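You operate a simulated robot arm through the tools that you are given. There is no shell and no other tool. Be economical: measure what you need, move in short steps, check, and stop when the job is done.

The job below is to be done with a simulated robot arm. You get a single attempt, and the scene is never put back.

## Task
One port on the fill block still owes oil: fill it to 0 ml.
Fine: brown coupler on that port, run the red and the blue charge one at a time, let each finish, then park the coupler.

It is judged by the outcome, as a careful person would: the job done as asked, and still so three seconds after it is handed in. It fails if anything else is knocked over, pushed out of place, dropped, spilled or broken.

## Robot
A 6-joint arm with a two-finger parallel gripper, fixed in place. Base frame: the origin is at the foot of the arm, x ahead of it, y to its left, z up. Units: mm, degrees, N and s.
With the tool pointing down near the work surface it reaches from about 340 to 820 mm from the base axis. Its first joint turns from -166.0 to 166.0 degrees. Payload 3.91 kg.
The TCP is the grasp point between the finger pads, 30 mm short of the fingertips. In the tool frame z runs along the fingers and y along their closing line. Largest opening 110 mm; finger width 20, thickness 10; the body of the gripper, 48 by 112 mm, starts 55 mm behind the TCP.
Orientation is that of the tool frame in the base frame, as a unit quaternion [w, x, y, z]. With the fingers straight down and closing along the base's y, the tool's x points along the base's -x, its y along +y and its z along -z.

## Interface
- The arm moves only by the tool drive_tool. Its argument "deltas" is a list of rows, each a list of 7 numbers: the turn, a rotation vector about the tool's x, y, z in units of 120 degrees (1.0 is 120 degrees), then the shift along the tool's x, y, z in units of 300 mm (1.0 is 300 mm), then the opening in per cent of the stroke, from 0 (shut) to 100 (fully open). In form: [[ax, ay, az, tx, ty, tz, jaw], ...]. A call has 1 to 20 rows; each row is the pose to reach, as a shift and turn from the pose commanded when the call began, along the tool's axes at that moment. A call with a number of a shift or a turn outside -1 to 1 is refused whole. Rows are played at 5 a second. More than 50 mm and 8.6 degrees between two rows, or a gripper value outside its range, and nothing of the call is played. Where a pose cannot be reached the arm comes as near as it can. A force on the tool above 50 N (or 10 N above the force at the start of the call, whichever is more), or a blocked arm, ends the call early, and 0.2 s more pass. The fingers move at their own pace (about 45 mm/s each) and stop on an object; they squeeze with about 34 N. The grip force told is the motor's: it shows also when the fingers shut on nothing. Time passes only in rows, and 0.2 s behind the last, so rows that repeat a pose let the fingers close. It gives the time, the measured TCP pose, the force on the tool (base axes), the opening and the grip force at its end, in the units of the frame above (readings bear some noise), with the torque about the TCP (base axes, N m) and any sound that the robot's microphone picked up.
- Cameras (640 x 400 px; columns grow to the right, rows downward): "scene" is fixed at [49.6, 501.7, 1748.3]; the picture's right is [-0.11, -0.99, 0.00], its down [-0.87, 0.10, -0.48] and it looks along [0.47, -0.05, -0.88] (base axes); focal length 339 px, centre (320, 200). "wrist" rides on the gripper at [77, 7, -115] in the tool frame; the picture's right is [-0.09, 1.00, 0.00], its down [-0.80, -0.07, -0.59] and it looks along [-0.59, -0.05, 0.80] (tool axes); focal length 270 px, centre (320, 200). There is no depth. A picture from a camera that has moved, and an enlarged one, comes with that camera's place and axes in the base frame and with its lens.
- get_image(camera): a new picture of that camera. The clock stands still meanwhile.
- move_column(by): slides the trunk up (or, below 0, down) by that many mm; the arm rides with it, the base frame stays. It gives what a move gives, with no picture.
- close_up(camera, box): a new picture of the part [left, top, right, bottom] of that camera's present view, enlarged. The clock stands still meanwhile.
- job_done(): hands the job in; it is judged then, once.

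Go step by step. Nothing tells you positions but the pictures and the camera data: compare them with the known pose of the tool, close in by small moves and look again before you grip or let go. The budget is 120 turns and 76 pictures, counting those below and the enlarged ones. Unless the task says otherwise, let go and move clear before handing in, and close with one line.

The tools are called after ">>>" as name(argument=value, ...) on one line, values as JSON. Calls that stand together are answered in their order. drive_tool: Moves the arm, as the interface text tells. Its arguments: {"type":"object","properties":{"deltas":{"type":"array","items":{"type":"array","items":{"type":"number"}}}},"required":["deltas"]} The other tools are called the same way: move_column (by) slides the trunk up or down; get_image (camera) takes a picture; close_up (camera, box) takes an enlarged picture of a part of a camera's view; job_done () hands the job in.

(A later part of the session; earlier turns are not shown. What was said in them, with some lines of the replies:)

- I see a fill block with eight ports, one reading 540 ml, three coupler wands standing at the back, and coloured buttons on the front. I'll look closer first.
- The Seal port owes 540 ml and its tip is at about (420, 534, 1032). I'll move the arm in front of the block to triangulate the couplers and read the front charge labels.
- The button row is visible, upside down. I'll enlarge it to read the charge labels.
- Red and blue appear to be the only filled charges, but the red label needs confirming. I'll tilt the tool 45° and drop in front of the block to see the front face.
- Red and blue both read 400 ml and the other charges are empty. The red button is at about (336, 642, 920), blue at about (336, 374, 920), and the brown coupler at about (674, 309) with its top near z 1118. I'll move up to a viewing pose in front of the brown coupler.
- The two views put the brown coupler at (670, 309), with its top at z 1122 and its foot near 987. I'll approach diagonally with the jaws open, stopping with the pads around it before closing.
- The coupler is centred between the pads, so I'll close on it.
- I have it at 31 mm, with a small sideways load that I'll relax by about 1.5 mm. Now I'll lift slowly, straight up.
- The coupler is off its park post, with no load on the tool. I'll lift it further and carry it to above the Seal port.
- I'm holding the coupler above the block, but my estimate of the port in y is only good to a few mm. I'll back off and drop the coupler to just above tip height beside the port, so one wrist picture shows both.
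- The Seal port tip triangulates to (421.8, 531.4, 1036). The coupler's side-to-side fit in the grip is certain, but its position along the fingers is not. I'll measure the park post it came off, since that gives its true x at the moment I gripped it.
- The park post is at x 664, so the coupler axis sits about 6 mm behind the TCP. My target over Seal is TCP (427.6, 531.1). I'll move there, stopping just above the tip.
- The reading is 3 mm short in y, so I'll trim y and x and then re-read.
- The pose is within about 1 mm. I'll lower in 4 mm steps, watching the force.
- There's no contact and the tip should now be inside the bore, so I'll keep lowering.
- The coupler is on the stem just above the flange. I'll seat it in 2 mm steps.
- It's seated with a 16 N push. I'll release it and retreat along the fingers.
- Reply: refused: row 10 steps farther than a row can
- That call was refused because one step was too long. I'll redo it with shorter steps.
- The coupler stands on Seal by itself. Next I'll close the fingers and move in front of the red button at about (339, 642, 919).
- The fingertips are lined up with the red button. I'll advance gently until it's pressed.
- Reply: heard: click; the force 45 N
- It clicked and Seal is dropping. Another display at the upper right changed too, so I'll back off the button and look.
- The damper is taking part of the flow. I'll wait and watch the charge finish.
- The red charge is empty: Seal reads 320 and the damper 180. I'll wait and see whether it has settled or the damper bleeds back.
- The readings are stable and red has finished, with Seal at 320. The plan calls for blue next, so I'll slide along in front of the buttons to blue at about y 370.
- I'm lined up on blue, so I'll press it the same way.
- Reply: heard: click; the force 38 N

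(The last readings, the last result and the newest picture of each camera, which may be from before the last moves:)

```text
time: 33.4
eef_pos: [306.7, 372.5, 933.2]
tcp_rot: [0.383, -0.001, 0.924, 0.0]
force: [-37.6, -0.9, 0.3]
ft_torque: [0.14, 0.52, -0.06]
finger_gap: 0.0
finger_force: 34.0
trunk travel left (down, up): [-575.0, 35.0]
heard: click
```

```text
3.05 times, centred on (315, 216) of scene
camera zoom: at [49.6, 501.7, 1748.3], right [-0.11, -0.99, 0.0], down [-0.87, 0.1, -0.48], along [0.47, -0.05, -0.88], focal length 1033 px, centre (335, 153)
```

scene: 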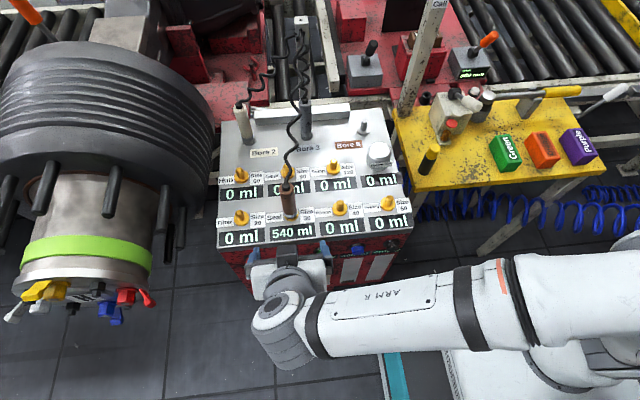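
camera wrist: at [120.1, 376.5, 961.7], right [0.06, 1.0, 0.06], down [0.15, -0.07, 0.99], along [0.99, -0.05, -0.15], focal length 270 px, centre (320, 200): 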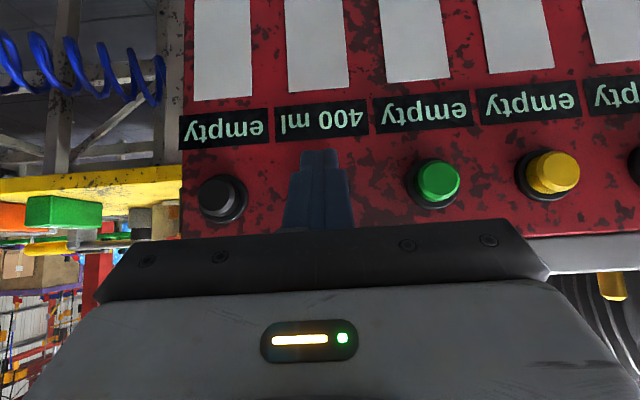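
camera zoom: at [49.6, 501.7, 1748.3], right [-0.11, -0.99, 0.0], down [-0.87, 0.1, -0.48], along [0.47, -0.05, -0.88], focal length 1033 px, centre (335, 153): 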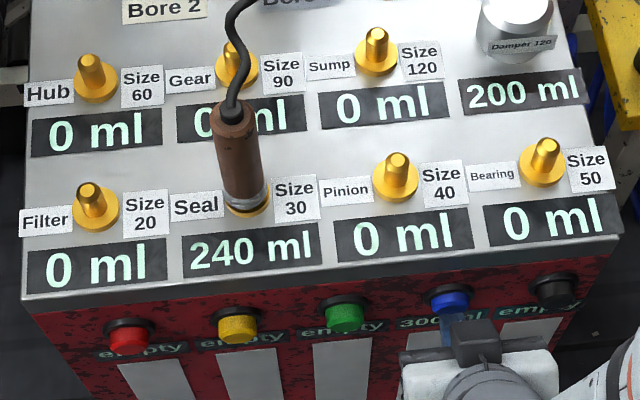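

Blue delivers at 80:20, so Seal should land exactly on 0. I'll back off and wait for it to finish.

>>> drive_tool(deltas=[[0, 0, 0, 0.05, 0, -0.05, 0], [0, 0, 0, 0.11, 0, -0.11, 0], [0, 0, 0, 0.11, 0, -0.11, 0], [0, 0, 0, 0.11, 0, -0.11, 0], [0, 0, 0, 0.11, 0, -0.11, 0], [0, 0, 0, 0.11, 0, -0.11, 0], [0, 0, 0, 0.11, 0, -0.11, 0], [0, 0, 0, 0.11, 0, -0.11, 0], [0, 0, 0, 0.11, 0, -0.11, 0], [0, 0, 0, 0.11, 0, -0.11, 0], [0, 0, 0, 0.11, 0, -0.11, 0], [0, 0, 0, 0.11, 0, -0.11, 0]])

>>> close_up(camera="scene", box=[210, 150, 420, 281])

```text
time: 36.0
eef_pos: [264.6, 370.7, 933.9]
tcp_rot: [0.382, 0.0, 0.924, 0.001]
force: [0.0, -0.3, -0.4]
ft_torque: [0.0, -0.02, 0.0]
finger_gap: 0.3
finger_force: 34.0
trunk travel left (down, up): [-575.0, 35.0]
```

```text
3.05 times, centred on (315, 216) of scene
camera zoom: at [49.6, 501.7, 1748.3], right [-0.11, -0.99, 0.0], down [-0.87, 0.1, -0.48], along [0.47, -0.05, -0.88], focal length 1033 px, centre (335, 153)
```

zoom: 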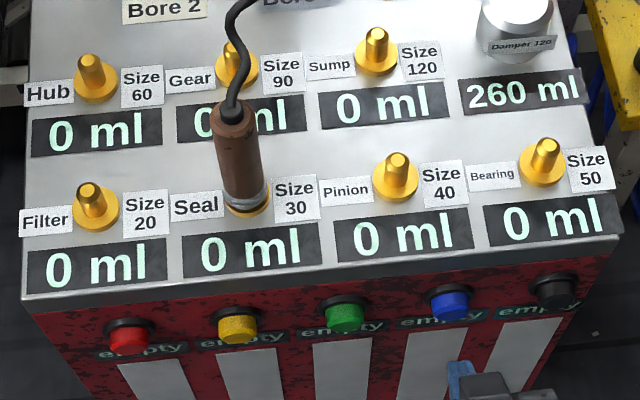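

Seal reads 0 ml and both charges are empty. Next I'll fetch the coupler, going to a pre-grip point up and back from it.

>>> drive_tool(deltas=[[0, 0, 0, -0.0845, 0.0766, -0.0845, 50], [0, 0, 0, -0.169, 0.1531, -0.169, 100], [0, 0, 0, -0.2535, 0.2297, -0.2535, 100], [0, 0, 0, -0.3381, 0.3063, -0.3381, 100], [0, 0, 0, -0.4226, 0.3829, -0.4226, 100], [0, 0, 0, -0.5071, 0.4594, -0.5071, 100], [0, 0, 0, -0.5916, 0.536, -0.5916, 100], [0, 0, 0, -0.6588, 0.536, -0.5244, 100], [0, 0, 0, -0.7259, 0.536, -0.4572, 100], [0, 0, 0, -0.7259, 0.536, -0.4572, 100], [0, 0, 0, -0.7259, 0.536, -0.4572, 100]])

>>> get_image(camera="wrist")

```text
time: 38.4
eef_pos: [321.7, 533.4, 1183.3]
tcp_rot: [0.383, -0.001, 0.924, 0.0]
force: [-0.3, -0.5, 0.4]
ft_torque: [-0.02, -0.01, -0.01]
finger_gap: 110.0
finger_force: 0.1
trunk travel left (down, up): [-575.0, 35.0]
```

```text
33 pictures are left
camera wrist: at [187.0, 539.9, 1210.2], right [0.06, 1.0, 0.06], down [0.15, -0.07, 0.99], along [0.99, -0.05, -0.15], focal length 270 px, centre (320, 200)
```

wrist: 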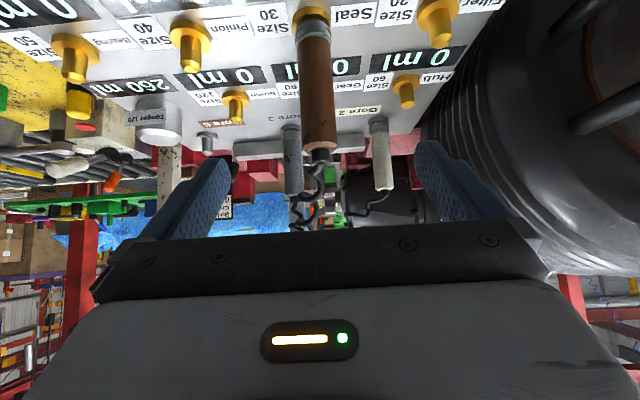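

The coupler is straight and centred. I'll advance and grip it.

>>> drive_tool(deltas=[[0, 0, 0, 0, -0.005, 0.13, 100], [0, 0, 0, 0, -0.005, 0.26, 100], [0, 0, 0, 0, -0.005, 0.38, 100], [0, 0, 0, 0, -0.005, 0.495, 100], [0, 0, 0, 0, -0.005, 0.495, 100]])

>>> drive_tool(deltas=[[0, 0, 0, 0, 0, 0, 15], [0, 0, 0, 0, 0, 0, 15], [0, 0, 0, 0, 0, 0, 15], [0, 0, 0, 0, 0, 0, 15], [0, 0, 0, 0, 0, 0, 15], [0, 0, 0, 0, 0, 0, 15], [0, 0, 0, 0, 0, 0, 15]])

```text
time: 39.6
eef_pos: [425.8, 533.8, 1080.5]
tcp_rot: [0.383, 0.0, 0.924, 0.0]
force: [0.9, 0.7, 0.2]
ft_torque: [-0.01, -0.01, -0.02]
finger_gap: 109.8
finger_force: 0.0
trunk travel left (down, up): [-575.0, 35.0]
```

```text
time: 41.2
eef_pos: [426.0, 531.0, 1080.8]
tcp_rot: [0.383, 0.0, 0.924, 0.0]
force: [-0.4, -10.1, -0.9]
ft_torque: [-0.48, -0.06, 0.04]
finger_gap: 31.1
finger_force: 33.4
trunk travel left (down, up): [-575.0, 35.0]
```

It's gripped. I'll relax the side load and lift straight off the stem.

>>> drive_tool(deltas=[[0, 0, 0, 0, -0.006, 0, 15], [0, 0, 0, -0.0236, -0.006, -0.0236, 15], [0, 0, 0, -0.0471, -0.006, -0.0471, 15], [0, 0, 0, -0.0707, -0.006, -0.0707, 15], [0, 0, 0, -0.0943, -0.006, -0.0943, 15], [0, 0, 0, -0.1179, -0.006, -0.1179, 15], [0, 0, 0, -0.165, -0.006, -0.165, 15], [0, 0, 0, -0.212, -0.006, -0.212, 15], [0, 0, 0, -0.212, -0.006, -0.212, 15]])

>>> get_image(camera="wrist")

```text
time: 43.2
eef_pos: [426.9, 528.4, 1169.4]
tcp_rot: [0.383, 0.0, 0.924, 0.0]
force: [0.0, 0.2, -1.0]
ft_torque: [0.01, -0.03, 0.0]
finger_gap: 30.7
finger_force: 33.7
trunk travel left (down, up): [-575.0, 35.0]
```

```text
32 pictures are left
camera wrist: at [291.3, 534.7, 1196.2], right [0.06, 1.0, 0.06], down [0.15, -0.07, 0.99], along [0.99, -0.05, -0.15], focal length 270 px, centre (320, 200)
```

wrist: 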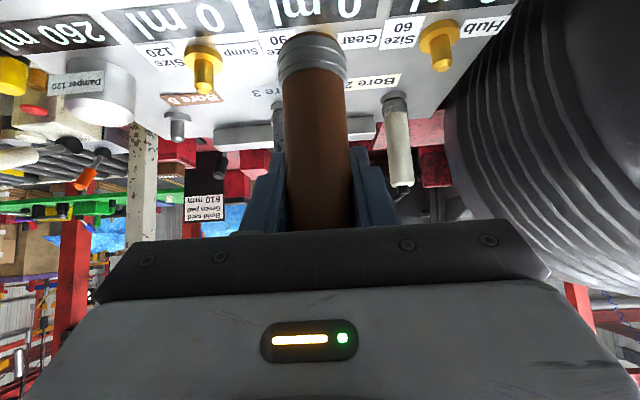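

It's free. Based on this grip, I'll carry it to above the brown park post at TCP (668.4, 310).

>>> drive_tool(deltas=[[0, 0, 0, -0.0712, -0.091, 0.0712, 15], [0, 0, 0, -0.1423, -0.182, 0.1423, 15], [0, 0, 0, -0.2135, -0.273, 0.2135, 15], [0, 0, 0, -0.2846, -0.364, 0.2846, 15], [0, 0, 0, -0.3558, -0.455, 0.3558, 15], [0, 0, 0, -0.4269, -0.546, 0.4269, 15], [0, 0, 0, -0.4981, -0.637, 0.4981, 15], [0, 0, 0, -0.5692, -0.728, 0.5692, 15], [0, 0, 0, -0.5692, -0.728, 0.5692, 15], [0, 0, 0, -0.5692, -0.728, 0.5692, 15]])

>>> drive_tool(deltas=[[0, 0, 0, 0, 0, 0, 15]])

>>> get_image(camera="wrist")

```text
time: 45.4
eef_pos: [670.3, 310.9, 1168.4]
tcp_rot: [0.383, 0.0, 0.924, 0.0]
force: [0.0, 0.0, -1.7]
ft_torque: [-0.01, -0.03, 0.03]
finger_gap: 30.8
finger_force: 34.5
trunk travel left (down, up): [-575.0, 35.0]
```

```text
time: 45.8
eef_pos: [670.3, 311.0, 1168.1]
tcp_rot: [0.383, 0.001, 0.924, 0.0]
force: [-1.1, 0.2, -1.5]
ft_torque: [0.0, -0.02, 0.0]
finger_gap: 30.8
finger_force: 34.1
trunk travel left (down, up): [-575.0, 35.0]
```

```text
31 pictures are left
camera wrist: at [535.1, 317.3, 1194.5], right [0.06, 1.0, 0.06], down [0.15, -0.07, 0.99], along [0.99, -0.05, -0.15], focal length 270 px, centre (320, 200)
```

wrist: 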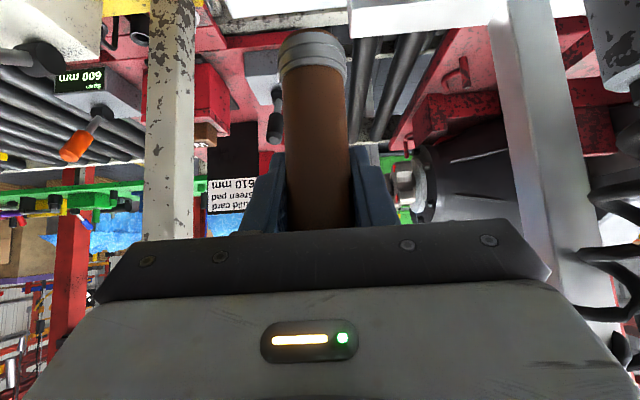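

I'm 2 mm too far in x, so I'll trim that and lower to just above the post tip.

>>> drive_tool(deltas=[[0, 0, 0, 0.0042, -0.003, -0.0042, 15], [0, 0, 0, 0.0325, -0.003, 0.024, 15], [0, 0, 0, 0.0608, -0.003, 0.0523, 15], [0, 0, 0, 0.0891, -0.003, 0.0806, 15], [0, 0, 0, 0.0891, -0.003, 0.0806, 15]])

>>> close_up(camera="wrist", box=[220, 0, 420, 125])

>>> close_up(camera="scene", box=[320, 80, 416, 140])

```text
time: 47.0
eef_pos: [666.5, 309.2, 1132.7]
tcp_rot: [0.382, 0.001, 0.924, -0.001]
force: [0.3, -0.8, -1.8]
ft_torque: [0.0, 0.01, 0.0]
finger_gap: 30.7
finger_force: 33.9
trunk travel left (down, up): [-575.0, 35.0]
```

```text
3.20 times, centred on (320, 62) of wrist
camera zoom: at [532.1, 316.4, 1159.0], right [0.06, 1.0, 0.06], down [0.15, -0.07, 0.99], along [0.99, -0.05, -0.15], focal length 865 px, centre (320, 640)
```

zoom: 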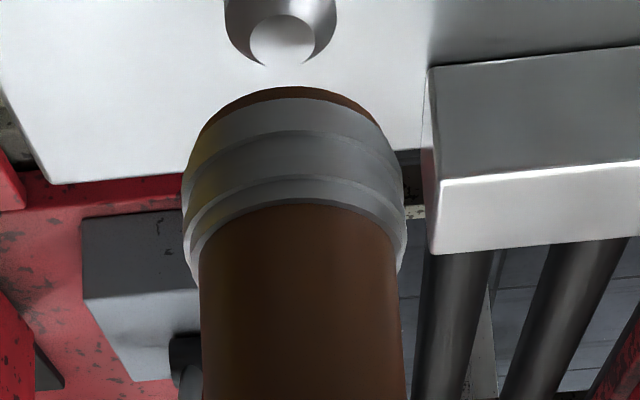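

```text
6.67 times, centred on (368, 110) of scene
camera zoom: at [49.6, 501.7, 1748.3], right [-0.11, -0.99, 0.0], down [-0.87, 0.1, -0.48], along [0.47, -0.05, -0.88], focal length 2261 px, centre (0, 800)
```

zoom: 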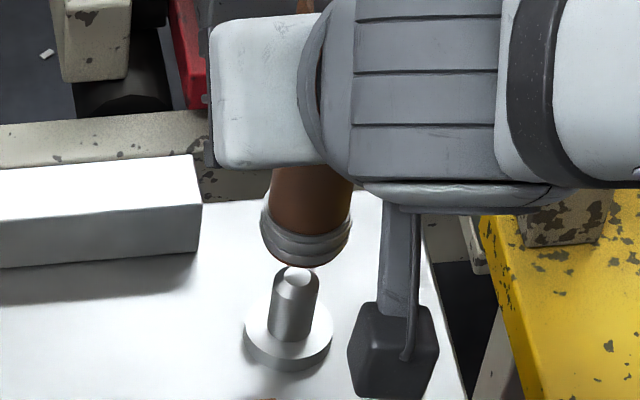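

The post tip measures (664.5, 309.1), which matches the coupler's axis to within 1–2 mm. I'll trim x by +1.3 mm and lower gently.

>>> drive_tool(deltas=[[0, 0, 0, -0.003, 0, 0.003, 15], [0, 0, 0, 0.0064, 0, 0.0124, 15], [0, 0, 0, 0.0159, 0, 0.0219, 15], [0, 0, 0, 0.0253, 0, 0.0313, 15], [0, 0, 0, 0.0347, 0, 0.0407, 15], [0, 0, 0, 0.0441, 0, 0.0501, 15], [0, 0, 0, 0.0536, 0, 0.0596, 15]])

>>> close_up(camera="wrist", box=[220, 0, 420, 125])

```text
time: 48.6
eef_pos: [668.3, 309.4, 1108.7]
tcp_rot: [0.382, 0.0, 0.924, 0.0]
force: [-0.6, 0.0, -1.8]
ft_torque: [0.01, -0.04, 0.02]
finger_gap: 30.7
finger_force: 33.5
trunk travel left (down, up): [-575.0, 35.0]
```

```text
3.20 times, centred on (320, 62) of wrist
camera zoom: at [533.4, 316.0, 1135.1], right [0.06, 1.0, 0.06], down [0.15, -0.07, 0.99], along [0.99, -0.05, -0.15], focal length 865 px, centre (320, 640)
```

zoom: 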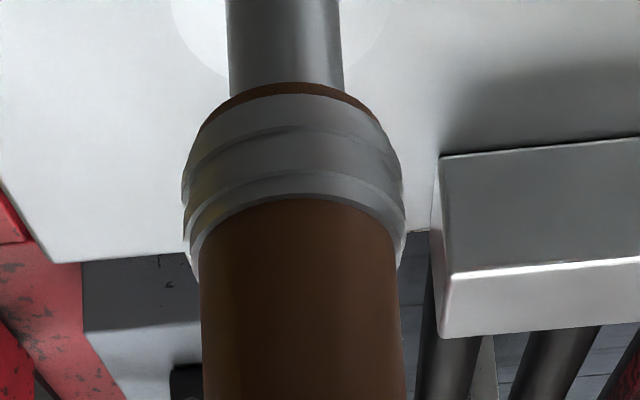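

The post is inside the bore and there's no contact force. I'll lower it until it seats near z 1078.

>>> drive_tool(deltas=[[0, 0, 0, 0.0118, 0, 0.0118, 15], [0, 0, 0, 0.0236, 0, 0.0236, 15], [0, 0, 0, 0.0354, 0, 0.0354, 15], [0, 0, 0, 0.0471, 0, 0.0471, 15], [0, 0, 0, 0.0542, 0, 0.0542, 15], [0, 0, 0, 0.0613, 0, 0.0613, 15], [0, 0, 0, 0.066, 0, 0.066, 15], [0, 0, 0, 0.0707, 0, 0.0707, 15], [0, 0, 0, 0.0754, 0, 0.0754, 15]])

>>> close_up(camera="wrist", box=[220, 0, 420, 125])

```text
time: 50.6
eef_pos: [667.2, 310.4, 1080.0]
tcp_rot: [0.385, 0.0, 0.923, 0.001]
force: [6.2, 6.2, 29.9]
ft_torque: [-0.73, 0.04, -0.05]
finger_gap: 31.1
finger_force: 34.0
trunk travel left (down, up): [-575.0, 35.0]
```

```text
3.20 times, centred on (320, 62) of wrist
camera zoom: at [532.1, 316.3, 1106.1], right [0.06, 1.0, 0.06], down [0.14, -0.07, 0.99], along [0.99, -0.05, -0.15], focal length 865 px, centre (320, 640)
```

zoom: 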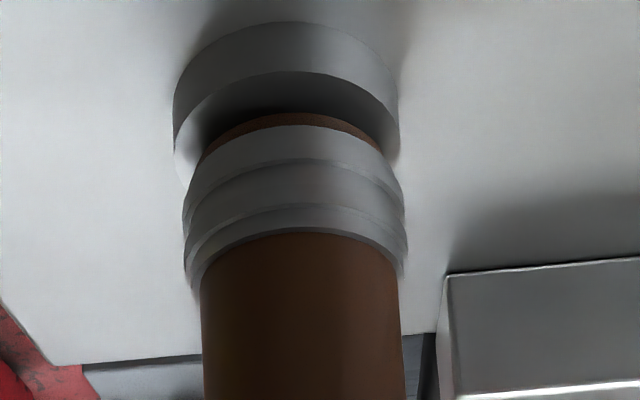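

It's seated with 30 N of push, and it looks the same as it did on Seal. I'll release and retreat diagonally.

>>> drive_tool(deltas=[[0, 0, 0, -0.004, 0, -0.004, 15], [0, 0, 0, -0.004, 0, -0.004, 100], [0, 0, 0, -0.004, 0, -0.004, 100], [0, 0, 0, -0.004, 0, -0.004, 100], [0, 0, 0, -0.004, 0, -0.004, 100], [0, 0, 0, -0.004, 0, -0.004, 100], [0, 0, 0, -0.004, 0, -0.004, 100], [0, 0, 0, -0.004, 0, -0.08, 100], [0, 0, 0, -0.004, 0, -0.2, 100], [0, 0, 0, -0.004, 0, -0.33, 100], [0, 0, 0, -0.004, 0, -0.46, 100], [0, 0, 0, -0.004, 0, -0.6, 100], [0, 0, 0, -0.004, 0, -0.75, 100], [0, 0, 0, -0.004, 0, -0.75, 100]])

>>> get_image(camera="wrist")

>>> get_image(camera="scene")

```text
time: 53.6
eef_pos: [507.0, 310.4, 1234.7]
tcp_rot: [0.382, 0.0, 0.924, 0.0]
force: [-0.6, 0.1, 0.6]
ft_torque: [0.0, 0.01, -0.01]
finger_gap: 110.3
finger_force: 0.1
trunk travel left (down, up): [-575.0, 35.0]
```

```text
26 pictures are left
camera wrist: at [372.2, 317.0, 1261.1], right [0.06, 1.0, 0.06], down [0.15, -0.07, 0.99], along [0.99, -0.05, -0.15], focal length 270 px, centre (320, 200)
```

wrist: 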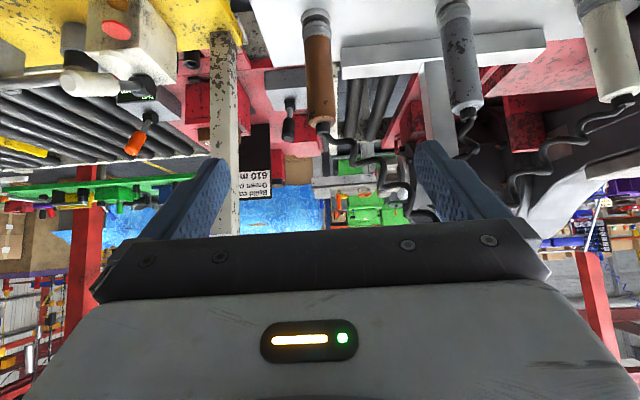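

```text
25 pictures are left
```

scene: 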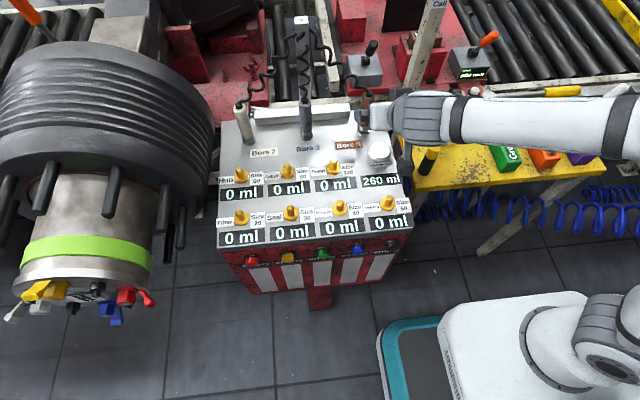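

The coupler is parked upright and all eight ports' displays look right. I'll move the arm fully clear and check once more.

>>> drive_tool(deltas=[[0, 0, 0, 0.09, 0, -0.09, 100], [0, 0, 0, 0.18, 0, -0.18, 100], [0, 0, 0, 0.27, -0.1, -0.27, 100], [0, 0, 0, 0.36, -0.2, -0.36, 100], [0, 0, 0, 0.36, -0.33, -0.36, 100], [0, 0, 0, 0.36, -0.33, -0.36, 100]])

>>> close_up(camera="scene", box=[210, 80, 420, 270])

```text
time: 55.0
eef_pos: [355.3, 211.7, 1235.8]
tcp_rot: [0.382, 0.0, 0.924, 0.0]
force: [0.6, 0.0, -0.8]
ft_torque: [-0.02, -0.01, -0.02]
finger_gap: 110.4
finger_force: 0.1
trunk travel left (down, up): [-575.0, 35.0]
```

```text
2.11 times, centred on (315, 175) of scene
camera zoom: at [49.6, 501.7, 1748.3], right [-0.11, -0.99, 0.0], down [-0.87, 0.1, -0.48], along [0.47, -0.05, -0.88], focal length 714 px, centre (330, 253)
```

zoom: 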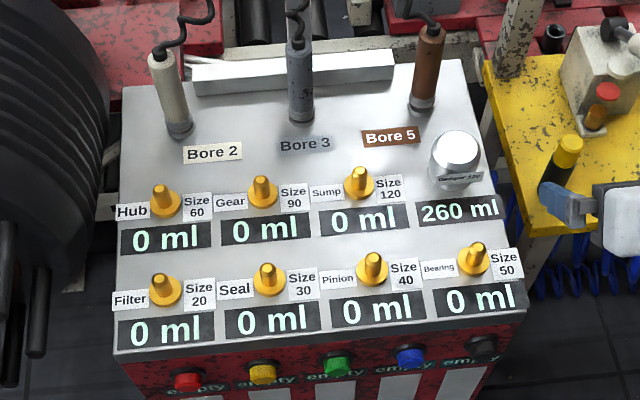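

Seal reads 0 ml, both charges are empty, the brown coupler is back on its post and the arm is clear, so I'm handing in.

>>> job_done()

```text
The job is handed in.
```

The Seal port is filled to 0 ml using the red charge and then the blue, the brown coupler is back on its post, and the damper took up the other 260 ml.
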